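You operate a simulated robot arm through the tools that you are given. There is no shell and no other tool.

You run a simulated robot arm. Do the job below in one go: nothing can be reset, and whatever is moved stays where it is left.

Task
Lay the green cover on the cream rest, blow it clean, then stick on the white tab.
Fine: tab pressed down on the cover; black bulb back in the holder on the sink top. Set down upright: black bulb. What is to be rubbed or washed off counts as gone when no trace of it is left.
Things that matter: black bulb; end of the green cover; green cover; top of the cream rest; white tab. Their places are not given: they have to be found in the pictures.

Only the result counts: the job must be done as asked and must still hold three seconds after the hand-in. Knocking over, shifting, dropping, spilling or breaking anything else fails it. Lids that push on must go on centred and level and be pressed home; caps that screw on are set level and turned clockwise until they are tight.

Robot
A 6-joint arm with a two-finger gripper, fixed in place. Base frame: the origin is on the floor under the middle of its stand, x ahead of it, y to its left, z up; the work surface is at about z = 860. Lengths are in mm, angles in rad, forces in N, time in s.
It reaches about 1298 mm from its shoulder. Its first joint turns from -2.601 to 2.601 rad. Payload 1.57 kg.
The tool frame sits at the grasp point between the pads (the TCP): z along the fingers, y along the line on which they close. The tips reach 21 mm beyond it. The gripper opens to 70 mm; its body begins 50 mm behind the TCP.
Orientation is told as [roll, pitch, yaw] about the base's x, y, z axes, in that order, counted from this pose: with the fingers straight down and closing along the base's y, the tool's x points along the base's -x, its y along +y and its z along -z.

Tools
- The arm moves only by the tool drive_tool. Its argument "series" is a list of rows, each a list of 3 entries, a list of its own where there are three numbers: the shift along the tool's x, y, z in mm, then the turn, a rotation vector about the tool's x, y, z in rad, then the gripper command, from -1 (shut) to 1 (fully open), values between in proportion. In form: [[[x, y, z], [rx, ry, rz], jaw], ...]. A call has 1 to 20 rows; each row shifts and turns the commanded pose from where the row before left it, along the tool's axes as they then stand. Rows are played at 5 a second. More than 50 mm and 0.15 rad between two rows, or a gripper value outside its range, and nothing of the call is played. Where a pose cannot be reached the arm comes as near as it can. A force on the tool above 40 N (or 10 N above the force at the start of the call, whichever is more), or a blocked arm, ends the call early, and 0.2 s more pass. Each finger travels about 103.7 mm/s and halts on what it meets, pressing with about 29 N; the grip force reading is that of the motor and also rises with nothing between the fingers. The clock runs only during rows and for 0.2 s after the last one: add rows that do not move to give the fingers time. It gives the time, the measured TCP pose, the force on the tool (base axes), the opening and the grip force at its end, in the units of the frame above (readings bear some noise), with the torque about the TCP (base axes, N m) and any sound that the robot's microphone picked up.
- Cameras (640 x 400 px; columns grow to the right, rows downward): "scene" is fixed at [400.8, -501, 1440.3]; the picture's right is [0.98, 0.21, 0.00], its down [0.05, -0.25, -0.97] and it looks along [-0.21, 0.94, -0.26] (base axes); focal length 326 px, centre (320, 200). "wrist" rides on the gripper at [79, 4, -81] in the tool frame; the picture's right is [-0.05, 1.00, 0.00], its down [-0.67, -0.04, -0.75] and it looks along [-0.74, -0.04, 0.67] (tool axes); focal length 256 px, centre (320, 200).
- snapshot(camera): a new picture of that camera. It takes no simulated time.
- slide_trunk(by): slides the trunk up (or, below 0, down) by that many mm; the arm rides with it, the base frame stays. It gives what a move gives, with no picture.
- pixel_to_xyz(camera, pixels): for up to 12 pixels [column, row] of the newest picture of that camera ("zoom" is the newest enlarged one), the place [x, y, z] in the base frame of the surface seen there, good to about 2 mm. It takes no simulated time.
- inspect(camera, box): a new picture of the part [left, top, right, bottom] of that camera's present view, enlarged. It takes no simulated time.
- job_done(): hands the job in; it is judged then, once.

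Open the gripper and draw the arm clear of the work before you hand the job in, unless the task says otherwise.

The tools are called after ">>>" as name(argument=value, ...) on one line, values as JSON. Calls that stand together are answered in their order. drive_tool: Moves the arm, as the interface text tells. Its arguments: {"type":"object","properties":{"series":{"type":"array"}},"required":["series"]} The other tools are called the same way: slide_trunk (by) moves the trunk up or down; snapshot (camera) takes a picture; pixel_to_xyz (camera, pixels) gives the place of the surface under pixels of a picture; inspect (camera, box) takes an enlarged picture of a part of a camera's view; job_done () hands the job in.

At the start:

```text
clock: 0.0
position: [175.0, 687.8, 1196.6]
tool_rot: [-0.002, 0.0, 0.0]
ft_force: [0.2, 0.1, -0.5]
moment: [-0.03, 0.02, 0.01]
opening: 70.0
grasp_force: 0.1
trunk travel left (down, up): [-878.0, 92.0]
```

scene: 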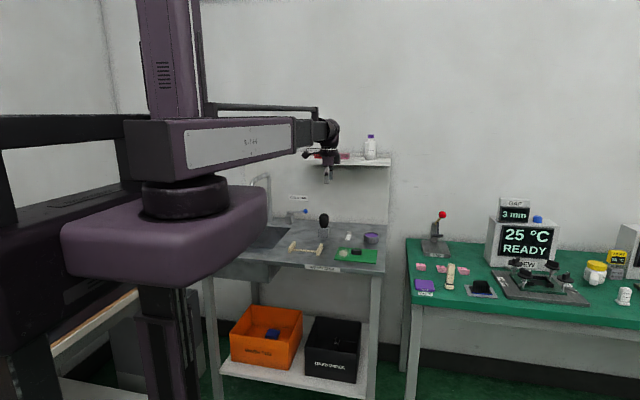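
wrist: 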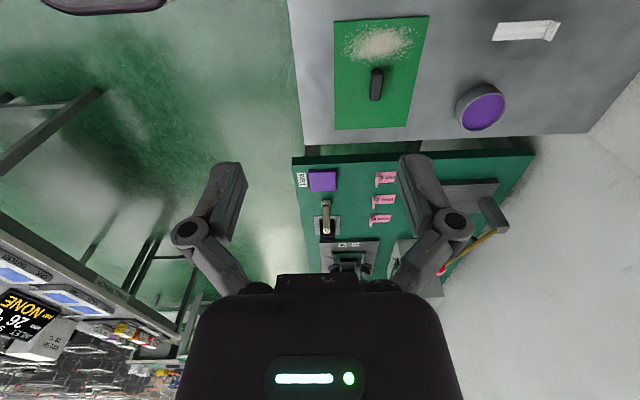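

The scene shows a sink top around (330,245) with the green cover near (355,256), a black bulb near (323,218), and a cream rest near (305,248). I'll enlarge that region first.

>>> inspect(camera="scene", box=[240, 190, 400, 290])

>>> inspect(camera="wrist", box=[280, 0, 640, 225])

```text
4.00 times, centred on (320, 240) of scene
```

zoom: 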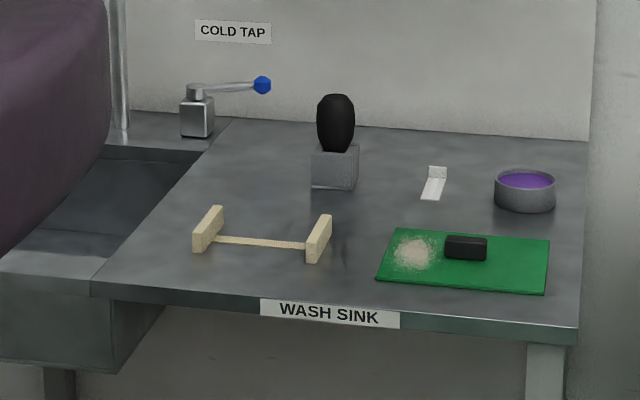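

```text
1.78 times, centred on (460, 112) of wrist
```

zoom: 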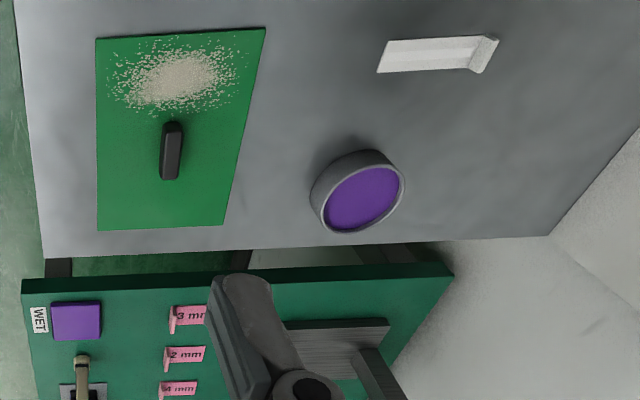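

The wrist view shows the dusty cover with its black handle, the white tab with a bent-up end, and the purple bowl. I'll enlarge the scene view again so I can measure positions from it.

>>> inspect(camera="scene", box=[280, 205, 392, 275])

```text
5.71 times, centred on (336, 240) of scene
```

zoom: 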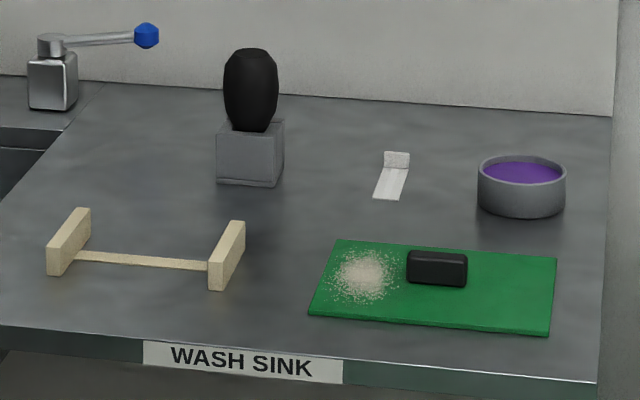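

Now I'll measure the cover corners and handle, the rest posts, the bulb, the holder, and the tab from this enlarged view.

>>> pixel_to_xyz(camera="zoom", pixels=[[338, 241], [556, 258], [548, 333], [311, 314], [409, 254], [466, 258], [464, 284], [408, 281], [436, 256], [362, 276], [450, 240], [430, 322]])

>>> pixel_to_xyz(camera="zoom", pixels=[[79, 210], [89, 211], [49, 249], [58, 251], [232, 222], [243, 224], [210, 265], [221, 266], [54, 272], [214, 288], [79, 258], [206, 267]])

>>> pixel_to_xyz(camera="zoom", pixels=[[250, 51], [250, 90], [226, 90], [276, 90], [250, 125], [220, 136], [278, 138], [218, 181], [275, 186], [386, 164], [396, 158], [390, 185]])

```text
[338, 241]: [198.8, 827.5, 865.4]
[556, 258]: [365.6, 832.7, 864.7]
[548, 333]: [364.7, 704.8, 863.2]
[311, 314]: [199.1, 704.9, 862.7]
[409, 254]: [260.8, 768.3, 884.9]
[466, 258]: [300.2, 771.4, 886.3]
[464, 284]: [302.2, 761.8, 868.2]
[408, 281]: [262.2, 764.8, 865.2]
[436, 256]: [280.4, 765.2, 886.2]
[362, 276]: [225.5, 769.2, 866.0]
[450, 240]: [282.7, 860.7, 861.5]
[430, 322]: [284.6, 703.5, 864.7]
```

```text
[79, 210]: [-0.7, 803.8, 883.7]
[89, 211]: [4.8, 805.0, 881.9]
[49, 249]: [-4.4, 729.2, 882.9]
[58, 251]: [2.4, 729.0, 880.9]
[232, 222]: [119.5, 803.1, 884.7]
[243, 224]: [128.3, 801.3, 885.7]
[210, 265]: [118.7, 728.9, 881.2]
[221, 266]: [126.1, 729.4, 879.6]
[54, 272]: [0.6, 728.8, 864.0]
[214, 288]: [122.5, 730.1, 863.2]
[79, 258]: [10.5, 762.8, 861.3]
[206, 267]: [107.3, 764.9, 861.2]
```

```text
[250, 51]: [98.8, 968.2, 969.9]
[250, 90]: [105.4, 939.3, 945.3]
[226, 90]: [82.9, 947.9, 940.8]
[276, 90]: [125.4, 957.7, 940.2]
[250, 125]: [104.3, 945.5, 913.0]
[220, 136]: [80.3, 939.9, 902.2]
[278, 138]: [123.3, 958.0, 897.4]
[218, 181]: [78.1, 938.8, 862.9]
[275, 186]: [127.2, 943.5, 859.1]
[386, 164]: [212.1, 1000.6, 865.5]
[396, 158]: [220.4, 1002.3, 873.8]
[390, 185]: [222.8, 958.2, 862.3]
```

Cover spans about x 198–366, y 704–832 with handle at about (281,768); rest rails are at x≈0 and x≈123, y 729–805, top z≈883. I'll check the shelf above, the bowl, and the wall for clearance.

>>> inspect(camera="scene", box=[240, 110, 432, 230])

>>> pixel_to_xyz(camera="scene", pixels=[[385, 156], [390, 163], [350, 163], [350, 170], [310, 156], [306, 163], [370, 145], [371, 240], [371, 190], [300, 212], [310, 110], [325, 135]])

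```text
3.33 times, centred on (336, 170) of scene
```

zoom: 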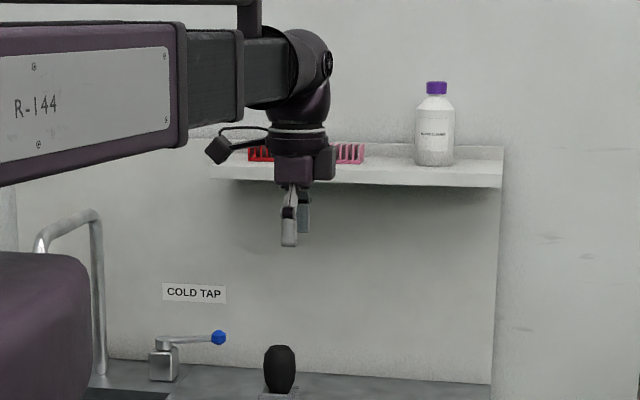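

```text
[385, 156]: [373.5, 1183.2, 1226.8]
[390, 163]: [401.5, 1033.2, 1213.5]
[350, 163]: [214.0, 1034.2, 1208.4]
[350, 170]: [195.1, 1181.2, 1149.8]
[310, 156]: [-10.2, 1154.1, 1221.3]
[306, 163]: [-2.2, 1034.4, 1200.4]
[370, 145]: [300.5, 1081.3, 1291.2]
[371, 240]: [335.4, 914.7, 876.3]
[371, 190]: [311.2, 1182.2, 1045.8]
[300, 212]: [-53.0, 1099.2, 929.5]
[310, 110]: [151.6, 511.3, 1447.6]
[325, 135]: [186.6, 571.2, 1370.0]
```

The shelf's front edge is at y≈1033, z≈1200, and clear of the path to the cover. I'll move the open gripper to about 110 mm above the handle at (281,768).

>>> drive_tool(series=[[[-13.25, 10, 24.5], [0, 0, 0], 1], [[-13.25, 10, 24.5], [0, 0, 0], 1], [[-13.25, 10, 24.5], [0, 0, 0], 1], [[-13.25, 10, 24.5], [0, 0, 0], 1], [[-13.25, 10, 24.5], [0, 0, 0], 1], [[-13.25, 10, 24.5], [0, 0, 0], 1], [[-13.25, 10, 24.5], [0, 0, 0], 1], [[-13.25, 10, 24.5], [0, 0, 0], 1], [[0, 0, 0], [0, 0, 0], 1]])

>>> snapshot(camera="wrist")

>>> snapshot(camera="scene")

```text
clock: 2.0
position: [282.2, 768.0, 1196.6]
tool_rot: [-0.001, 0.001, 0.001]
ft_force: [0.4, 0.4, 0.8]
moment: [0.01, 0.01, 0.02]
opening: 70.2
grasp_force: 0.1
out of reach, approached as far as the arm can: row 1, 2, 3, 4, 5, 6, 7, 8
trunk travel left (down, up): [-878.0, 92.0]
```

```text
taken
```

wrist: 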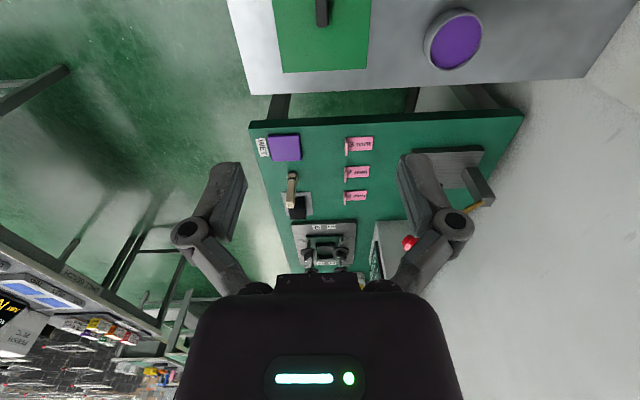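

```text
taken
```

scene: 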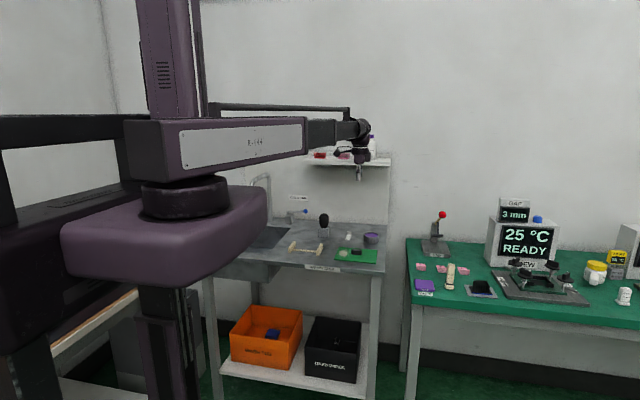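

Readings show the arm moved in x and y but stayed at z=1196.6, so height comes from the trunk. Before lowering it I'll measure the underside of the arm, the purple shoulder body, and the tap and gooseneck heights.

>>> pixel_to_xyz(camera="scene", pixels=[[250, 158], [300, 152], [330, 142], [200, 260], [262, 230], [100, 270], [200, 172], [360, 178], [360, 150], [250, 178], [262, 178], [270, 190]])

>>> inspect(camera="scene", box=[240, 100, 400, 200])

```text
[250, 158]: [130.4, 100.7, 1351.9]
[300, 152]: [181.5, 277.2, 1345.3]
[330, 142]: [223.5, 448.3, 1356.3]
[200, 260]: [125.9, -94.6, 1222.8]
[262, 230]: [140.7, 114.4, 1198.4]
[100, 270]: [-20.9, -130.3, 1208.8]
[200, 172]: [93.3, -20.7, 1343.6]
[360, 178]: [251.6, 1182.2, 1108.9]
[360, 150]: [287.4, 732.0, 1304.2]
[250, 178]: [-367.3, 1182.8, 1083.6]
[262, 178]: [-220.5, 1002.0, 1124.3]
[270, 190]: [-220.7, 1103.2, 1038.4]
```

```text
4.00 times, centred on (320, 150) of scene
```

zoom: 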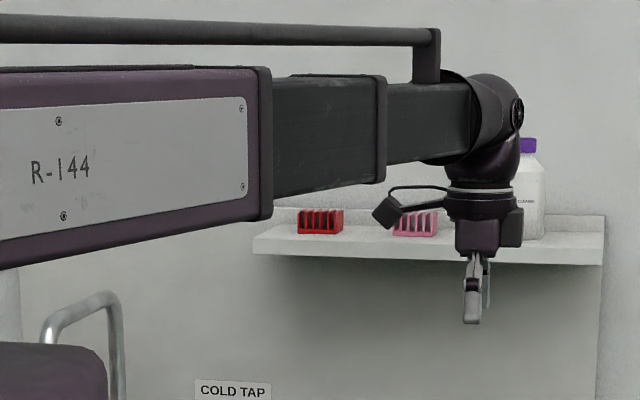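

The tube's underside sits about 150 mm above the TCP, so lowering to the work clears the bulb and tap. I'll lower the trunk 170 mm and look again.

>>> slide_trunk(by=-170)

>>> drive_tool(series=[[[0, 0, 0], [0, 0, 0], 1]])

>>> snapshot(camera="wrist")

>>> snapshot(camera="scene")

```text
clock: 3.9
position: [282.0, 768.4, 1027.5]
tool_rot: [-0.001, -0.001, 0.0]
ft_force: [-0.1, -0.1, 0.1]
moment: [0.0, -0.01, -0.03]
opening: 69.9
grasp_force: 0.1
trunk travel left (down, up): [-708.0, 262.0]
```

```text
clock: 4.3
position: [282.1, 768.0, 1026.0]
tool_rot: [0.002, -0.001, -0.001]
ft_force: [0.3, 0.5, -0.6]
moment: [0.01, 0.02, -0.02]
opening: 69.9
grasp_force: 0.1
trunk travel left (down, up): [-708.0, 262.0]
```

```text
taken
```

wrist: 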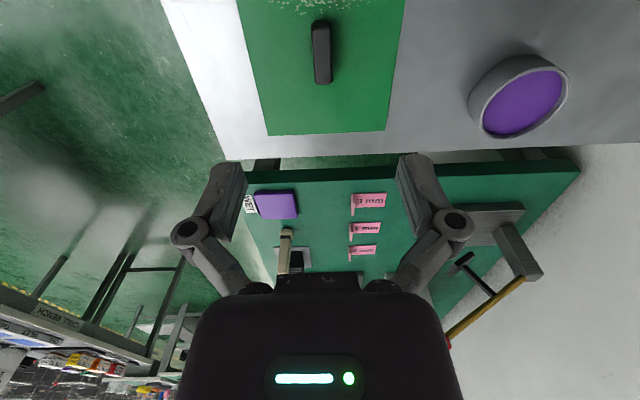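

```text
taken
```

scene: 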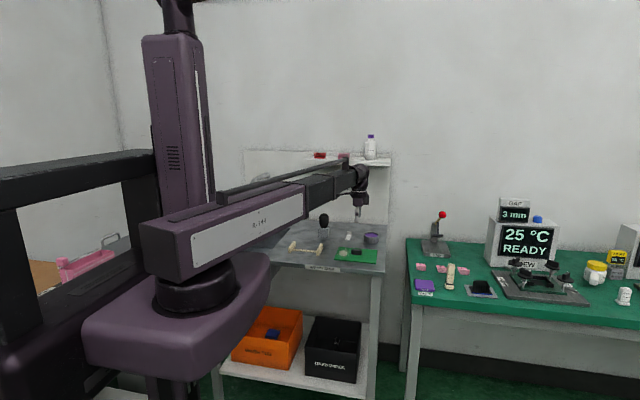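

The commanded pose reset cleanly and z is now 1026. I'll measure the handle, cover corners, and dust edge from the wrist view, around (321,52).

>>> pixel_to_xyz(camera="wrist", pixels=[[314, 22], [328, 22], [314, 72], [330, 72], [316, 83], [331, 83], [268, 134], [385, 129], [404, 2], [238, 2], [321, 40], [321, 65]])

>>> inspect(camera="wrist", box=[220, 0, 420, 125])

```text
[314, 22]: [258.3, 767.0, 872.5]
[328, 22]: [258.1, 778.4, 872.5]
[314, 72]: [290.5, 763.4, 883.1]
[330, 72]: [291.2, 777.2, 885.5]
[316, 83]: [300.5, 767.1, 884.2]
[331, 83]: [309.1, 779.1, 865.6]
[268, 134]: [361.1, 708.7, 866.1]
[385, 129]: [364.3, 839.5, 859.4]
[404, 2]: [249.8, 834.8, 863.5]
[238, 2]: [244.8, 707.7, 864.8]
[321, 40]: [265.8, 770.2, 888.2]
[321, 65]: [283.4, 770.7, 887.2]
```

```text
3.20 times, centred on (320, 62) of wrist
```

zoom: 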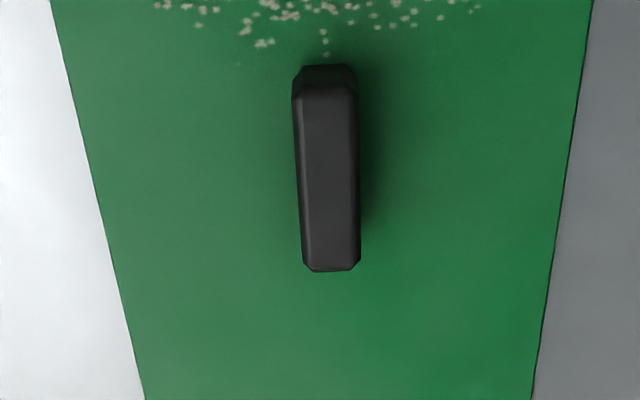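

The handle is centred near (281,770), spanning y 763–778 with its top at z≈887. I'll nudge over it and lower the trunk 100 mm, then check.

>>> drive_tool(series=[[[1, 2, 0], [0, 0, 0], 1], [[0, 0, 0], [0, 0, 0], 1]])

>>> slide_trunk(by=-100)

>>> snapshot(camera="wrist")

>>> snapshot(camera="scene")

```text
clock: 4.9
position: [280.6, 770.4, 1027.6]
tool_rot: [0.002, -0.002, -0.001]
ft_force: [-0.1, 0.3, 0.7]
moment: [0.03, 0.0, -0.01]
opening: 70.0
grasp_force: 0.0
trunk travel left (down, up): [-708.0, 262.0]
```

```text
clock: 6.2
position: [280.4, 770.8, 927.5]
tool_rot: [0.001, 0.0, -0.001]
ft_force: [-0.6, -0.4, 0.2]
moment: [0.03, -0.02, 0.0]
opening: 69.9
grasp_force: 0.0
trunk travel left (down, up): [-608.0, 362.0]
```

```text
taken
```

wrist: 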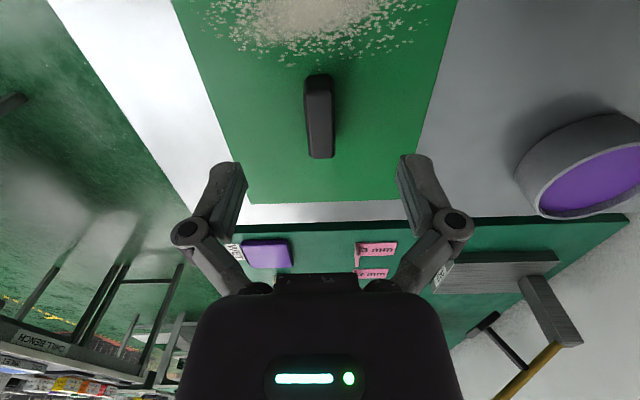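

```text
taken
```

scene: 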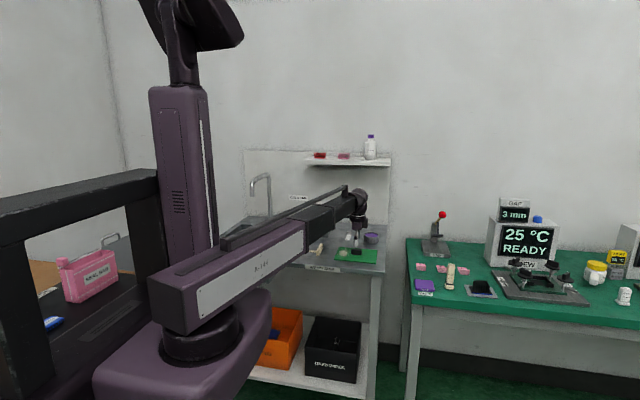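

The handle sits centred between the fingers at about (319,115). I'll measure it once more at this closer range before the last drop.

>>> inspect(camera="wrist", box=[220, 50, 420, 175])

>>> pixel_to_xyz(camera="wrist", pixels=[[306, 95], [331, 95], [308, 130], [332, 130], [319, 150], [319, 85], [320, 180], [270, 115], [370, 115], [248, 202], [397, 198], [320, 110]])

```text
3.20 times, centred on (320, 112) of wrist
```

zoom: 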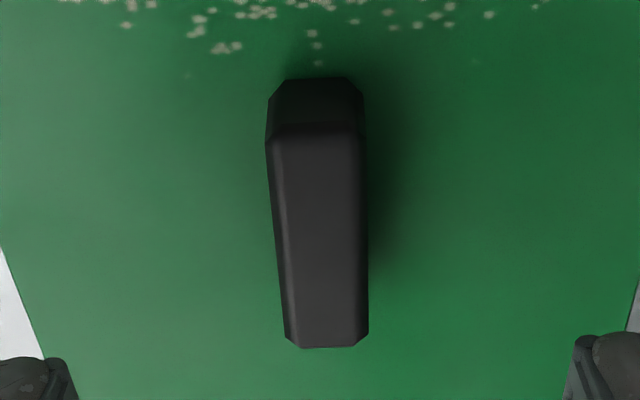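

```text
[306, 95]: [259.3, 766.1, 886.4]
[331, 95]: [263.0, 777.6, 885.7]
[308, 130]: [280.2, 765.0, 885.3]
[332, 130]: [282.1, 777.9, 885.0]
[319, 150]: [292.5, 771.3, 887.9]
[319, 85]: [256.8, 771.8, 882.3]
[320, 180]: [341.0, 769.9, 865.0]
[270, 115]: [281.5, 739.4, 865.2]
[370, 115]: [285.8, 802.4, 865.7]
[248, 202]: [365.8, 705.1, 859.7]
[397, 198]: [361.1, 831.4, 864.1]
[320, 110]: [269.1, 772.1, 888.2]
```

Handle centre is (280,771.5), top z≈887, cover top z≈865. I'll lower to TCP z≈890.5 (tips at 869.5, just above the cover) and shut the jaws.

>>> slide_trunk(by=-37)

>>> drive_tool(series=[[[0, 0.7, 0], [0, 0, 0], 1], [[0, 0, 0], [0, 0, 0], 0.4], [[0, 0, 0], [0, 0, 0], -0.3], [[0, 0, 0], [0, 0, 0], -1], [[0, 0, 0], [0, 0, 0], -1], [[0, 0, 0], [0, 0, 0], -1]])

>>> snapshot(camera="wrist")

```text
clock: 7.1
position: [280.9, 771.0, 889.6]
tool_rot: [-0.001, -0.002, -0.001]
ft_force: [0.0, -0.2, 0.4]
moment: [0.01, 0.01, -0.01]
opening: 70.2
grasp_force: 0.0
trunk travel left (down, up): [-571.0, 399.0]
```

```text
clock: 8.5
position: [280.2, 770.2, 891.1]
tool_rot: [0.0, -0.001, 0.0]
ft_force: [0.0, 0.8, 1.8]
moment: [-0.01, 0.0, 0.01]
opening: 15.3
grasp_force: 28.8
trunk travel left (down, up): [-571.0, 399.0]
```

```text
taken
```

wrist: 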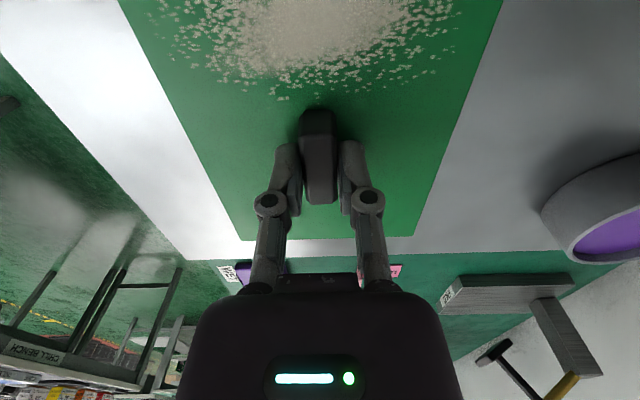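

Grip opened to 15.3 mm on the handle with 28.8 N, so it is held. I'll lift it 80 mm by the trunk and check it hangs level.

>>> slide_trunk(by=80)

>>> snapshot(camera="wrist")

>>> inspect(camera="scene", box=[280, 180, 408, 260])

```text
clock: 9.6
position: [281.3, 771.0, 969.8]
tool_rot: [0.0, -0.001, 0.0]
ft_force: [-0.2, 0.5, -1.0]
moment: [-0.03, -0.03, -0.01]
opening: 15.2
grasp_force: 29.0
trunk travel left (down, up): [-651.0, 319.0]
```

```text
taken
```

wrist: 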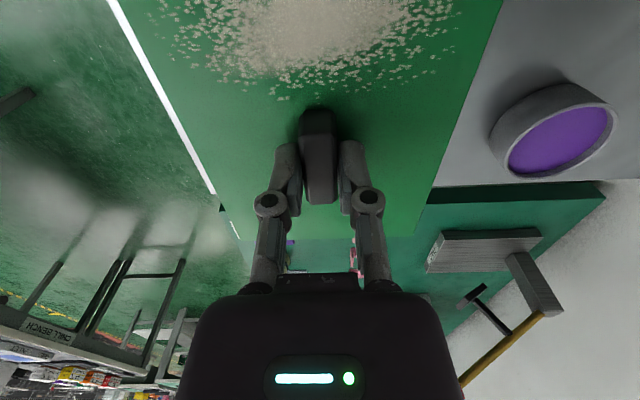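

```text
5.00 times, centred on (344, 220) of scene
```

zoom: 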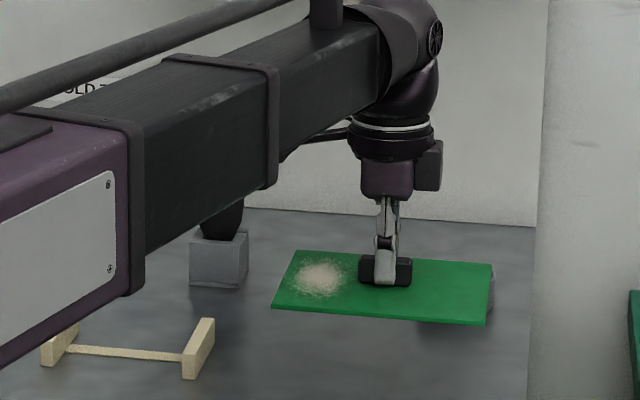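

The cover hangs level in the grip. I'll measure its corners and the rest again in this enlarged view to get the exact carry offset.

>>> pixel_to_xyz(camera="zoom", pixels=[[297, 252], [492, 266], [485, 321], [273, 306], [280, 285], [488, 295], [375, 313], [204, 320], [213, 321], [184, 360], [194, 361], [190, 378]])

```text
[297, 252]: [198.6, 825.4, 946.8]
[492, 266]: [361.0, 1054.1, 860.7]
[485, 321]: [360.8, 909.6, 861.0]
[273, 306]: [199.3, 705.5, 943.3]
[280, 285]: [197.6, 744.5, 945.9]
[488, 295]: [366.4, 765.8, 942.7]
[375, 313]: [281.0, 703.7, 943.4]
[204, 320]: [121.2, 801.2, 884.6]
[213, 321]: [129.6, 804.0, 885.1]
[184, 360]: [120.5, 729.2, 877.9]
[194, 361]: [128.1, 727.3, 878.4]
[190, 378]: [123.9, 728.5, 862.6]
```

Cover centre measures (282,768) and rest centre (62,766.5), so the shift is (-220,-1.5). I'll carry it across at this height in 20 mm rows, with the jaws kept shut.

>>> drive_tool(series=[[[10, 0, 0], [0, 0, 0], -1], [[20, 0, 0], [0, 0, 0], -1], [[20, 0, 0], [0, 0, 0], -1], [[20, 0, 0], [0, 0, 0], -1], [[20, -0.5, 0], [0, 0, 0], -1], [[20, -0.5, 0], [0, 0, 0], -1], [[20, -0.5, 0], [0, 0, 0], -1], [[20, 0, 0], [0, 0, 0], -1], [[20, 0, 0], [0, 0, 0], -1], [[20, 0, 0], [0, 0, 0], -1], [[20, 0, 0], [0, 0, 0], -1], [[10, 0, 0], [0, 0, 0], -1], [[0, 0, 0], [0, 0, 0], -1]])

>>> snapshot(camera="wrist")

>>> inspect(camera="scene", box=[240, 180, 400, 280])

```text
clock: 12.4
position: [59.5, 768.3, 970.1]
tool_rot: [0.002, 0.001, 0.0]
ft_force: [0.2, -0.7, -1.1]
moment: [0.02, -0.01, 0.0]
opening: 15.1
grasp_force: 29.3
trunk travel left (down, up): [-651.0, 319.0]
```

```text
taken
```

wrist: 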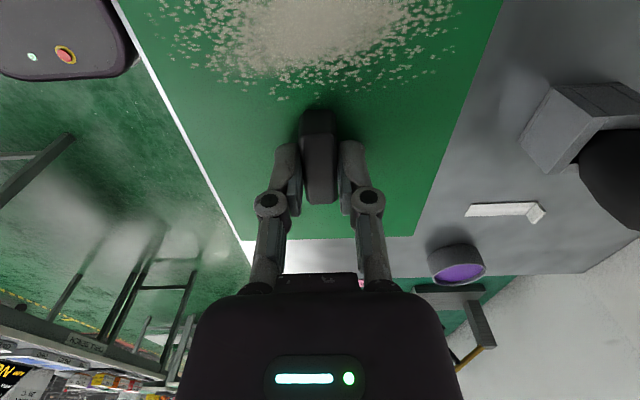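

```text
4.00 times, centred on (320, 230) of scene
```

zoom: 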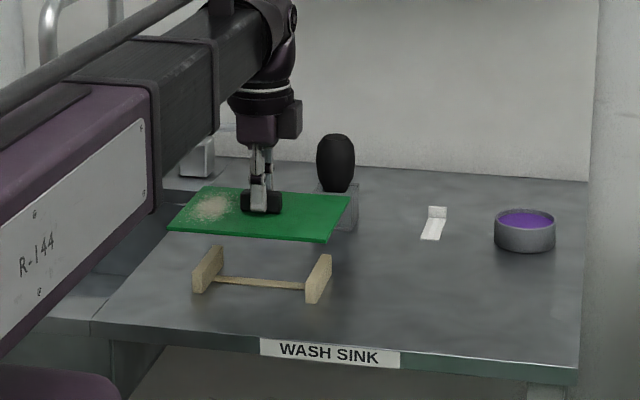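

The cover now hangs above the rest in the enlarged view. I'll measure its near edge and corners against the rest before lowering.

>>> pixel_to_xyz(camera="zoom", pixels=[[204, 189], [349, 198], [326, 239], [170, 227], [188, 207], [339, 217], [250, 234], [217, 247], [329, 257], [196, 274], [309, 283], [319, 262]])

```text
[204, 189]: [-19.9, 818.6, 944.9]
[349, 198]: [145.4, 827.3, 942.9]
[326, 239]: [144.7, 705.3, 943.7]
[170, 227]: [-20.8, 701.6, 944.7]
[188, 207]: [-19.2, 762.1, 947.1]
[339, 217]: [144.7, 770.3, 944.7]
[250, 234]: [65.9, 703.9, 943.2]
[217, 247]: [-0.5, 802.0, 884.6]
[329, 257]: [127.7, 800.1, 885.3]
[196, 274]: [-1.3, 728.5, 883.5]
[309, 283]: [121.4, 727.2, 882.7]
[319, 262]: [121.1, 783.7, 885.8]
```

Cover centre is about (62,767), matching the rest centre. I'll lower 50 mm, then feel for contact in small steps.

>>> slide_trunk(by=-50)

>>> slide_trunk(by=-3)

>>> inspect(camera="scene", box=[260, 210, 356, 270])

```text
clock: 13.3
position: [59.7, 768.9, 919.8]
tool_rot: [0.0, 0.0, -0.001]
ft_force: [0.1, -0.3, -0.7]
moment: [0.02, -0.01, 0.0]
opening: 15.4
grasp_force: 29.2
trunk travel left (down, up): [-601.0, 369.0]
```

```text
clock: 13.9
position: [60.1, 768.8, 916.0]
tool_rot: [0.001, -0.001, 0.001]
ft_force: [-0.1, -0.7, -1.0]
moment: [0.04, 0.0, 0.01]
opening: 15.5
grasp_force: 29.6
trunk travel left (down, up): [-598.0, 372.0]
```

```text
6.67 times, centred on (308, 240) of scene
```

zoom: 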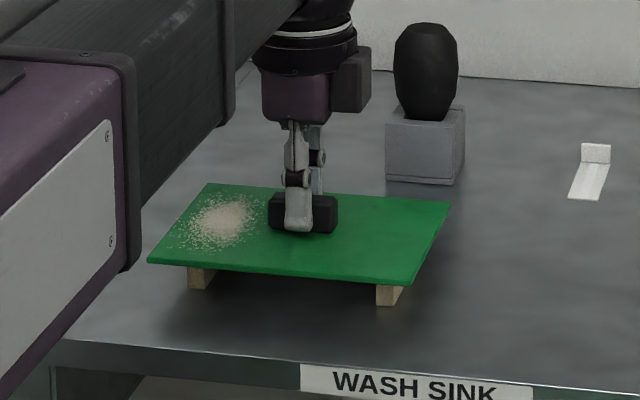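

No contact force yet at z=916, and the view shows the cover just above the rails. I'll lower in 1 mm steps and watch the force.

>>> slide_trunk(by=-1)

>>> slide_trunk(by=-1)

```text
clock: 14.4
position: [60.4, 768.7, 915.9]
tool_rot: [0.001, -0.001, 0.0]
ft_force: [-0.6, 0.1, -0.3]
moment: [0.0, 0.0, -0.01]
opening: 15.2
grasp_force: 29.5
trunk travel left (down, up): [-597.0, 373.0]
```

```text
clock: 14.9
position: [60.4, 768.1, 915.3]
tool_rot: [0.001, 0.0, -0.001]
ft_force: [0.8, -0.1, -0.9]
moment: [0.01, 0.0, 0.02]
opening: 15.4
grasp_force: 29.6
trunk travel left (down, up): [-596.0, 374.0]
```

Still no contact force at z≈915. I'll keep stepping down 1 mm at a time.

>>> slide_trunk(by=-1)

>>> slide_trunk(by=-1)

```text
clock: 15.4
position: [59.4, 769.0, 914.2]
tool_rot: [0.0, 0.0, 0.001]
ft_force: [0.0, 1.3, 3.1]
moment: [0.01, 0.03, -0.03]
opening: 15.3
grasp_force: 28.7
trunk travel left (down, up): [-595.0, 375.0]
```

```text
clock: 15.9
position: [60.3, 768.6, 914.4]
tool_rot: [0.002, 0.0, 0.001]
ft_force: [1.2, 6.2, 20.6]
moment: [0.12, 0.02, -0.02]
opening: 15.4
grasp_force: 28.6
trunk travel left (down, up): [-594.0, 376.0]
```

Force jumped to 20.6 N, so the cover is seated on the rails. I'll back off 1 mm to relieve it, then open the jaws slowly.

>>> slide_trunk(by=1)

>>> drive_tool(series=[[[0, 0, 0], [0, 0, 0], -0.5], [[0, 0, 0], [0, 0, 0], -0.4], [[0, 0, 0], [0, 0, 0], -0.2], [[0, 0, 0], [0, 0, 0], 0.2], [[0, 0, 0], [0, 0, 0], 0.6], [[0, 0, 0], [0, 0, 0], 0.6]])

>>> snapshot(camera="wrist")

>>> inspect(camera="scene", box=[260, 210, 356, 270])

```text
clock: 16.4
position: [60.8, 767.5, 914.6]
tool_rot: [0.001, 0.001, 0.0]
ft_force: [0.8, 2.2, 6.0]
moment: [0.04, -0.04, -0.03]
opening: 15.4
grasp_force: 29.0
trunk travel left (down, up): [-595.0, 375.0]
```

```text
clock: 17.8
position: [60.1, 768.1, 915.0]
tool_rot: [0.0, 0.0, 0.001]
ft_force: [0.9, 0.1, 0.7]
moment: [-0.01, -0.01, 0.02]
opening: 55.8
grasp_force: 0.1
trunk travel left (down, up): [-595.0, 375.0]
```

```text
taken
```

wrist: 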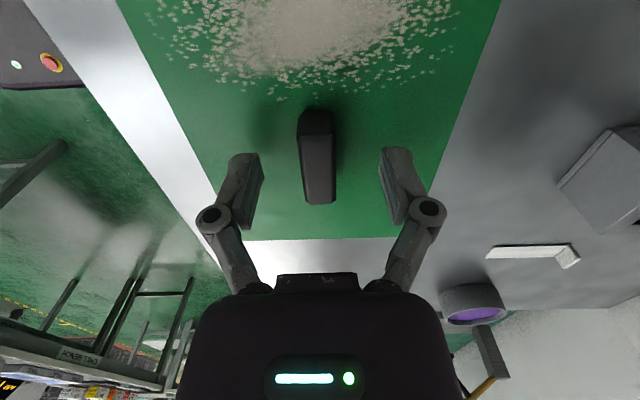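

```text
6.67 times, centred on (308, 240) of scene
```

zoom: 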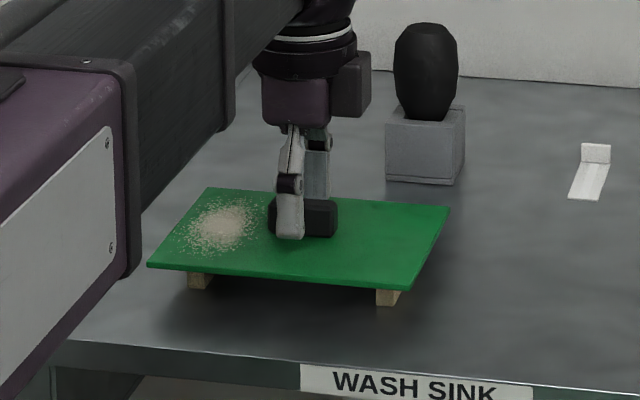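

The cover rests on both rails with the jaws released at 55.8 mm. I'll raise the trunk 135 mm and then move toward the bulb at about (104,962).

>>> slide_trunk(by=135)

>>> drive_tool(series=[[[0, 15, 0], [0, 0, 0], 1], [[0, 15, 0], [0, 0, 0], 1], [[-5, 15, 0], [0, 0, 0], 1], [[-5, 15, 0], [0, 0, 0], 1], [[-5, 15, 0], [0, 0, 0], 1], [[-5, 15, 0], [0, 0, 0], 1], [[-5, 10, 0], [0, 0, 0], 1], [[0, 0, 0], [0, 0, 0], 1]])

>>> snapshot(camera="wrist")

>>> snapshot(camera="scene")

```text
clock: 19.4
position: [59.7, 767.7, 1049.2]
tool_rot: [0.001, 0.0, 0.001]
ft_force: [0.4, 0.2, -0.2]
moment: [0.03, 0.0, 0.02]
opening: 56.1
grasp_force: 0.1
trunk travel left (down, up): [-730.0, 240.0]
```

```text
clock: 21.2
position: [85.0, 868.4, 1049.4]
tool_rot: [-0.001, 0.0, 0.0]
ft_force: [0.5, 0.4, 0.5]
moment: [0.0, -0.01, 0.01]
opening: 69.8
grasp_force: 0.0
trunk travel left (down, up): [-730.0, 240.0]
```

```text
taken
```

wrist: 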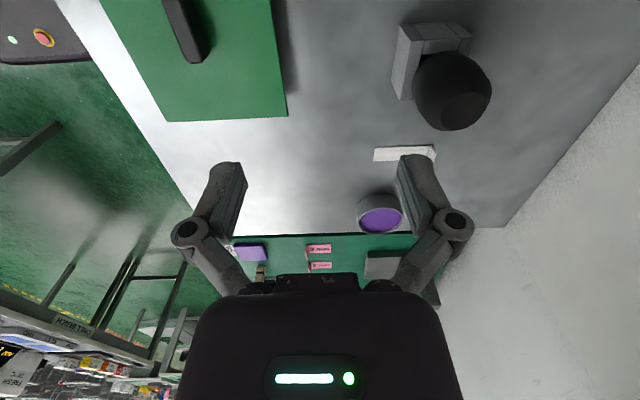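

```text
taken
```

scene: 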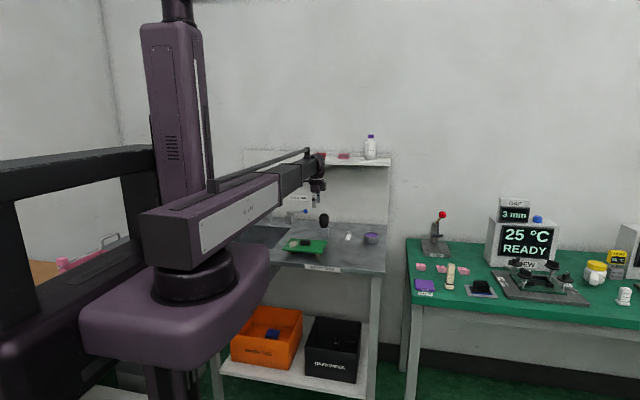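

The bulb shows at (455,85) in the wrist view with the grey holder behind it. I'll enlarge and measure the bulb, holder, and tab from here.

>>> inspect(camera="wrist", box=[350, 0, 542, 120])

>>> pixel_to_xyz(camera="wrist", pixels=[[465, 110], [418, 90], [488, 80], [440, 128], [470, 128], [455, 60], [398, 25], [472, 25], [395, 95], [412, 45], [464, 45], [430, 70]])

>>> pixel_to_xyz(camera="wrist", pixels=[[374, 149], [374, 160], [405, 148], [405, 158], [432, 147], [435, 152], [60, 5], [287, 116], [170, 120], [165, 5], [200, 60], [433, 160]])

```text
3.33 times, centred on (446, 60) of wrist
```

zoom: 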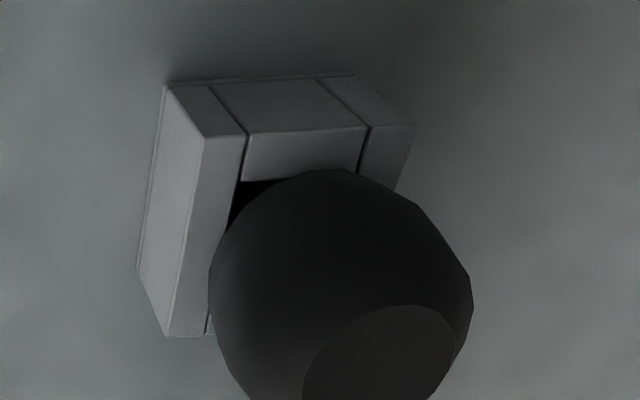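

```text
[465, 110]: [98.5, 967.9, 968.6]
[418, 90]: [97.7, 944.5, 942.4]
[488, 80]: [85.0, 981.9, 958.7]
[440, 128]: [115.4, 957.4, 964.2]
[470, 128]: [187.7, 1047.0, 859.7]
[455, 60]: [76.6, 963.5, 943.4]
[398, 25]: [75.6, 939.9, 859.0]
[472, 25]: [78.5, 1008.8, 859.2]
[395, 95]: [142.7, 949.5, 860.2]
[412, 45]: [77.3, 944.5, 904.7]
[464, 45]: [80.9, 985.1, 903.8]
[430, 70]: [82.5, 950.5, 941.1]
```

```text
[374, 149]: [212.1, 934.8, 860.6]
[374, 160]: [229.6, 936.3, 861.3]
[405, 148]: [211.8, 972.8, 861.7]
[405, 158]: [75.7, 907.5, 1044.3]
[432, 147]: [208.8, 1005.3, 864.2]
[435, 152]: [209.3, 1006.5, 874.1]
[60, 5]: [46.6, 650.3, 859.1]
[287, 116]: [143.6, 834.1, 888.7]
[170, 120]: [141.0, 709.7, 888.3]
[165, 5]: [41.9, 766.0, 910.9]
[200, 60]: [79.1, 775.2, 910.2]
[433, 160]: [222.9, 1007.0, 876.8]
```

The bulb's centre looks to be about (102.5,964.5), with the holder spanning x 77–127, y 941–989. Before going in near the shelf edge (y 1033) I'll check the size of the wrist's elbow.

>>> inspect(camera="scene", box=[270, 135, 366, 195])

>>> pixel_to_xyz(camera="zoom", pixels=[[310, 150], [340, 130], [365, 170], [330, 200], [335, 230], [300, 200], [280, 150], [270, 110], [340, 250], [365, 150], [345, 180], [320, 120]])

```text
6.67 times, centred on (318, 165) of scene
```

zoom: 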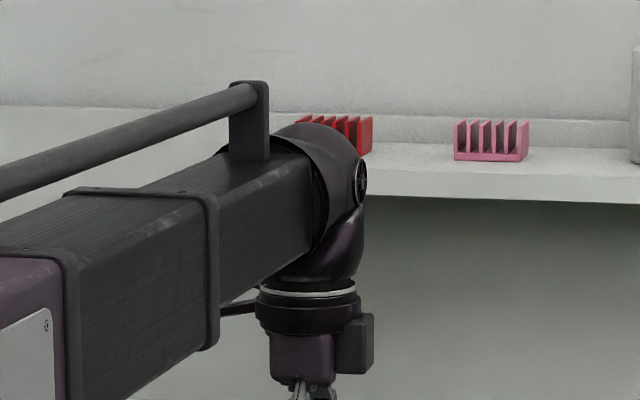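

```text
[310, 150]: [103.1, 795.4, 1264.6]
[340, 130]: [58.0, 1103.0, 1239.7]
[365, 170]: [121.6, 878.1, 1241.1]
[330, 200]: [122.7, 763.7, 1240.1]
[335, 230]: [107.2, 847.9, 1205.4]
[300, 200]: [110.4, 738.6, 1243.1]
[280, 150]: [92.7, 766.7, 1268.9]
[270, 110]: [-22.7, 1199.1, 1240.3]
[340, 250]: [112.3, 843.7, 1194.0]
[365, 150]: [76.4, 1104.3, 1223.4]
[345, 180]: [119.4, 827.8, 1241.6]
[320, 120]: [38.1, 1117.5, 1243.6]
```

The elbow reaches about 50 mm ahead of the TCP, so at y=965 it stays about 18 mm short of the shelf edge. I'll move above the bulb slowly.

>>> drive_tool(series=[[[-4, 15, 0], [0, 0, 0], 1], [[-4, 15, 0], [0, 0, 0], 1], [[-4, 15, 0], [0, 0, 0], 1], [[-4, 15, 0], [0, 0, 0], 1], [[-1.5, 12, 0], [0, 0, 0], 1], [[0, 12, 0], [0, 0, 0], 1], [[0, 8, 0], [0, 0, 0], 1], [[0, 4, 0], [0, 0, 0], 1], [[0, 0, 0], [0, 0, 0], 1]])

>>> snapshot(camera="wrist")

>>> snapshot(camera="scene")

```text
clock: 23.2
position: [102.5, 965.1, 1048.8]
tool_rot: [0.001, 0.0, -0.001]
ft_force: [-0.7, -1.2, 0.4]
moment: [0.0, 0.0, -0.02]
opening: 69.9
grasp_force: 0.0
trunk travel left (down, up): [-730.0, 240.0]
```

```text
taken
```

wrist: 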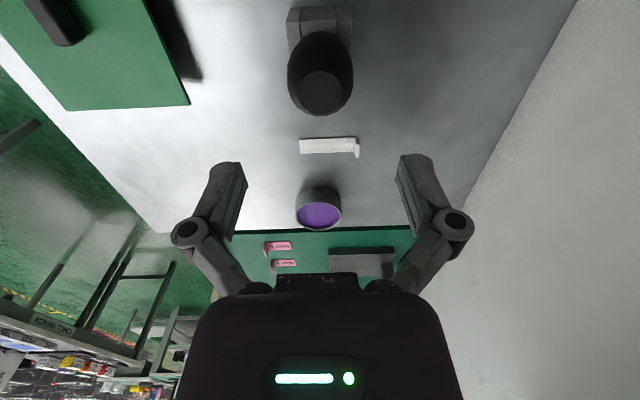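

```text
taken
```

scene: 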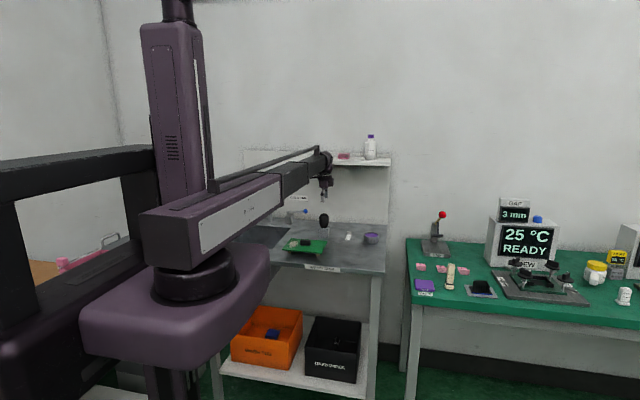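

The bulb now appears at (320,75) between the fingers, with the holder top near (319,20). I'll enlarge it and measure its outline.

>>> inspect(camera="wrist", box=[240, 0, 400, 100])

>>> pixel_to_xyz(camera="wrist", pixels=[[324, 92], [290, 75], [350, 75], [320, 35], [302, 92], [345, 92], [324, 75], [324, 112], [288, 20], [350, 20], [290, 10], [349, 45]])

```text
4.00 times, centred on (320, 50) of wrist
```

zoom: 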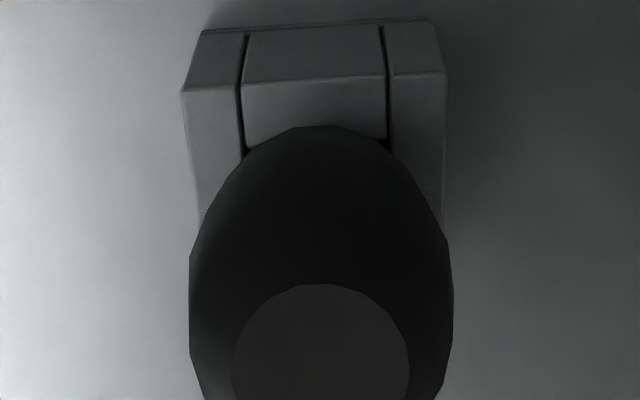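

```text
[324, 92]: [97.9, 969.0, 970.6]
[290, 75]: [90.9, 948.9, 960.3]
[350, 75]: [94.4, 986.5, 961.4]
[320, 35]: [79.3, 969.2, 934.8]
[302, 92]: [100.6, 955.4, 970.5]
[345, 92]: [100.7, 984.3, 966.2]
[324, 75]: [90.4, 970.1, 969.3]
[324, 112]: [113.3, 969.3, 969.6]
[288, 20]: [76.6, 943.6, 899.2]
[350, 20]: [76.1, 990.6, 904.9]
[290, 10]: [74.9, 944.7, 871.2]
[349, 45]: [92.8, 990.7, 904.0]
```

Bulb centre is (102,967), about 46 mm wide, top z≈970; holder top z≈904. I'll nudge 2 mm in y and lower 60 mm, then look again.

>>> drive_tool(series=[[[0.3, 2, 0], [0, 0, 0], 1], [[0, 0, 0], [0, 0, 0], 1]])

>>> slide_trunk(by=-60)

>>> snapshot(camera="wrist")

>>> inspect(camera="scene", box=[270, 160, 366, 220])

```text
clock: 23.9
position: [101.6, 967.6, 1048.2]
tool_rot: [0.0, -0.002, 0.0]
ft_force: [0.2, 0.4, 0.8]
moment: [0.01, 0.03, -0.02]
opening: 70.1
grasp_force: 0.0
trunk travel left (down, up): [-730.0, 240.0]
```

```text
clock: 24.9
position: [103.5, 966.9, 990.2]
tool_rot: [0.0, 0.001, 0.0]
ft_force: [-0.9, 0.3, 0.3]
moment: [0.0, 0.02, 0.02]
opening: 70.0
grasp_force: 0.0
trunk travel left (down, up): [-670.0, 300.0]
```

```text
taken
```

wrist: 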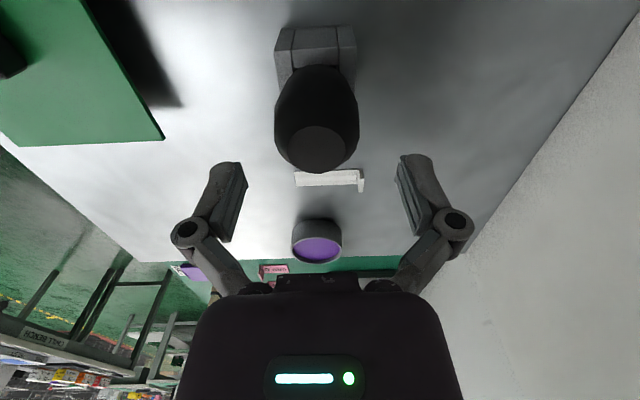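

```text
6.67 times, centred on (318, 190) of scene
```

zoom: 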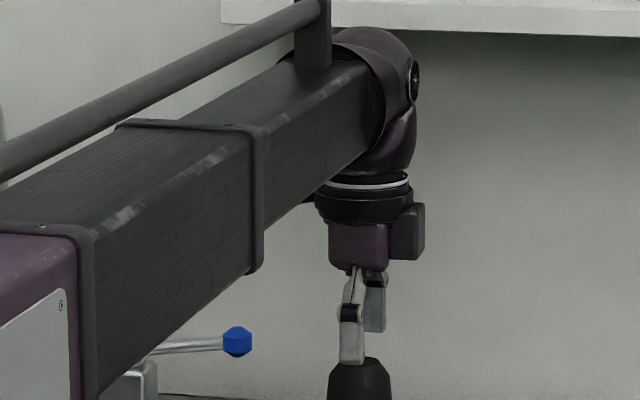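

The bulb is centred between the fingers at about (317,120). I'll lower 53 mm to put the pads around its widest part.

>>> slide_trunk(by=-53)

>>> snapshot(camera="wrist")

>>> inspect(camera="scene", box=[270, 180, 366, 240])

```text
clock: 25.8
position: [103.5, 966.1, 936.1]
tool_rot: [0.001, 0.0, 0.0]
ft_force: [0.2, 0.8, 0.5]
moment: [0.0, 0.02, 0.01]
opening: 69.9
grasp_force: 0.1
trunk travel left (down, up): [-617.0, 353.0]
```

```text
taken
```

wrist: 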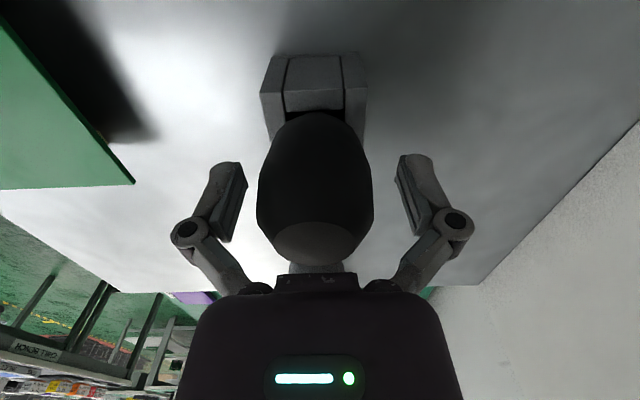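

```text
6.67 times, centred on (318, 210) of scene
```

zoom: 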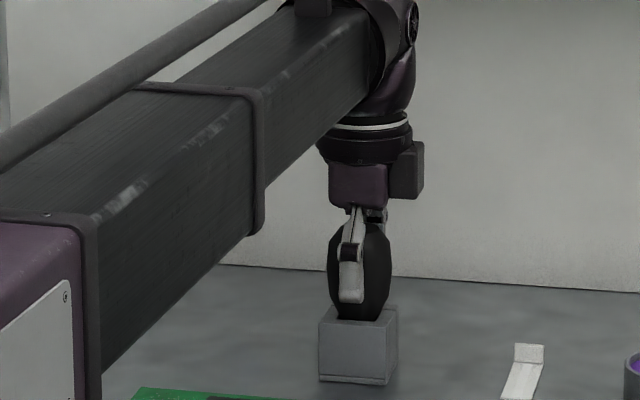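

The bulb sits slightly left of centre (col 315), so I'll shift 1.5 mm in -y. Then I'll close gently to about 46 mm and watch the opening and grip readings.

>>> drive_tool(series=[[[0, -1.5, 0], [0, 0, 0], 1], [[0, 0, 0], [0, 0, 0], 0.6], [[0, 0, 0], [0, 0, 0], 0.4], [[0, 0, 0], [0, 0, 0], 0.3], [[0, 0, 0], [0, 0, 0], 0.3]])

>>> drive_tool(series=[[[0, 0, 0], [0, 0, 0], 0.24], [[0, 0, 0], [0, 0, 0], 0.2], [[0, 0, 0], [0, 0, 0], 0.2]])

>>> snapshot(camera="wrist")

```text
clock: 27.0
position: [103.1, 966.2, 935.7]
tool_rot: [-0.001, 0.001, 0.001]
ft_force: [-0.3, -0.3, 2.6]
moment: [0.04, 0.0, 0.01]
opening: 46.5
grasp_force: 21.9
trunk travel left (down, up): [-617.0, 353.0]
```

```text
clock: 27.8
position: [102.2, 966.4, 934.9]
tool_rot: [0.001, 0.0, 0.0]
ft_force: [-0.4, 0.0, 3.5]
moment: [0.07, 0.05, 0.02]
opening: 46.1
grasp_force: 29.2
trunk travel left (down, up): [-617.0, 353.0]
```

```text
taken
```

wrist: 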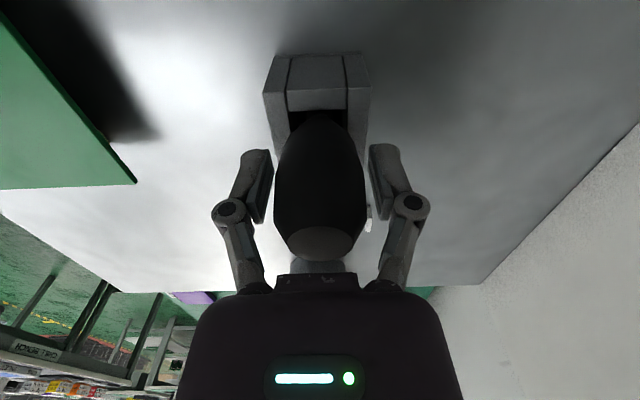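

Opening is 46.1 mm at 29 N and the bulb looks narrower (cols 275–365), so it squeezes under grip. While it's still seated I'll test a lighter grip command to find the hold-versus-squeeze behaviour.

>>> drive_tool(series=[[[0, 0, 0], [0, 0, 0], 0.32], [[0, 0, 0], [0, 0, 0], 0.32], [[0, 0, 0], [0, 0, 0], 0.32]])

>>> snapshot(camera="wrist")

```text
clock: 28.6
position: [101.5, 965.5, 935.5]
tool_rot: [-0.001, -0.001, 0.001]
ft_force: [1.0, -1.1, 0.6]
moment: [-0.03, -0.05, 0.01]
opening: 47.0
grasp_force: 7.0
trunk travel left (down, up): [-617.0, 353.0]
```

```text
taken
```

wrist: 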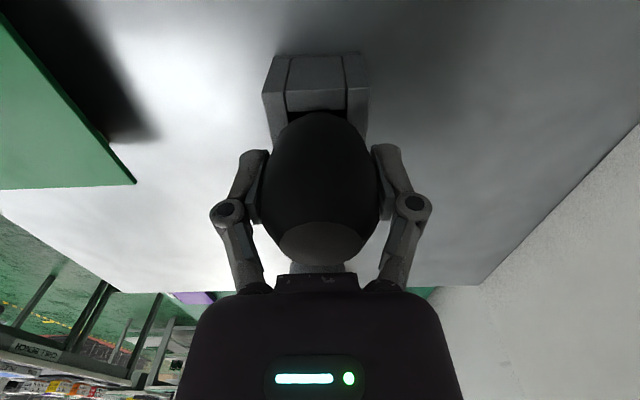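

At 7 N the bulb returns to full shape (cols 262–382), so 0.32 holds lightly and tighter squeezes. I'll lift 15 mm at a light grip to see whether it holds.

>>> drive_tool(series=[[[0, 0, 0], [0, 0, 0], 0.315], [[0, 0, 0], [0, 0, 0], 0.315]])

>>> slide_trunk(by=15)

>>> snapshot(camera="wrist")

>>> inspect(camera="scene", box=[270, 180, 366, 240])

```text
clock: 29.2
position: [101.8, 966.4, 936.3]
tool_rot: [0.001, 0.001, 0.001]
ft_force: [0.0, 0.3, -0.3]
moment: [-0.03, -0.01, -0.01]
opening: 47.1
grasp_force: 6.5
trunk travel left (down, up): [-617.0, 353.0]
```

```text
clock: 29.8
position: [102.3, 965.3, 949.2]
tool_rot: [-0.001, 0.001, 0.0]
ft_force: [-0.3, 1.0, 0.0]
moment: [0.0, 0.0, 0.0]
opening: 47.1
grasp_force: 6.5
trunk travel left (down, up): [-632.0, 338.0]
```

```text
taken
```

wrist: 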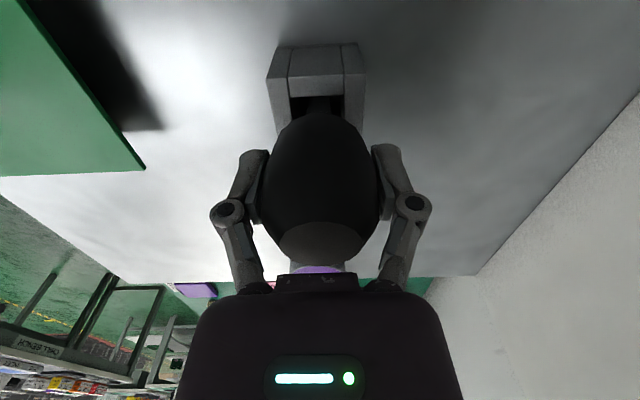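

```text
6.67 times, centred on (318, 210) of scene
```

zoom: 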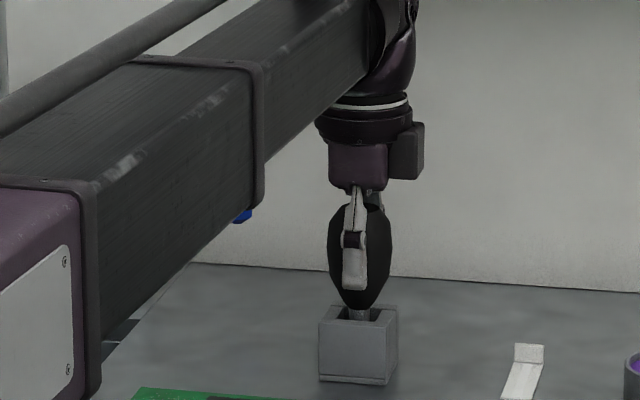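

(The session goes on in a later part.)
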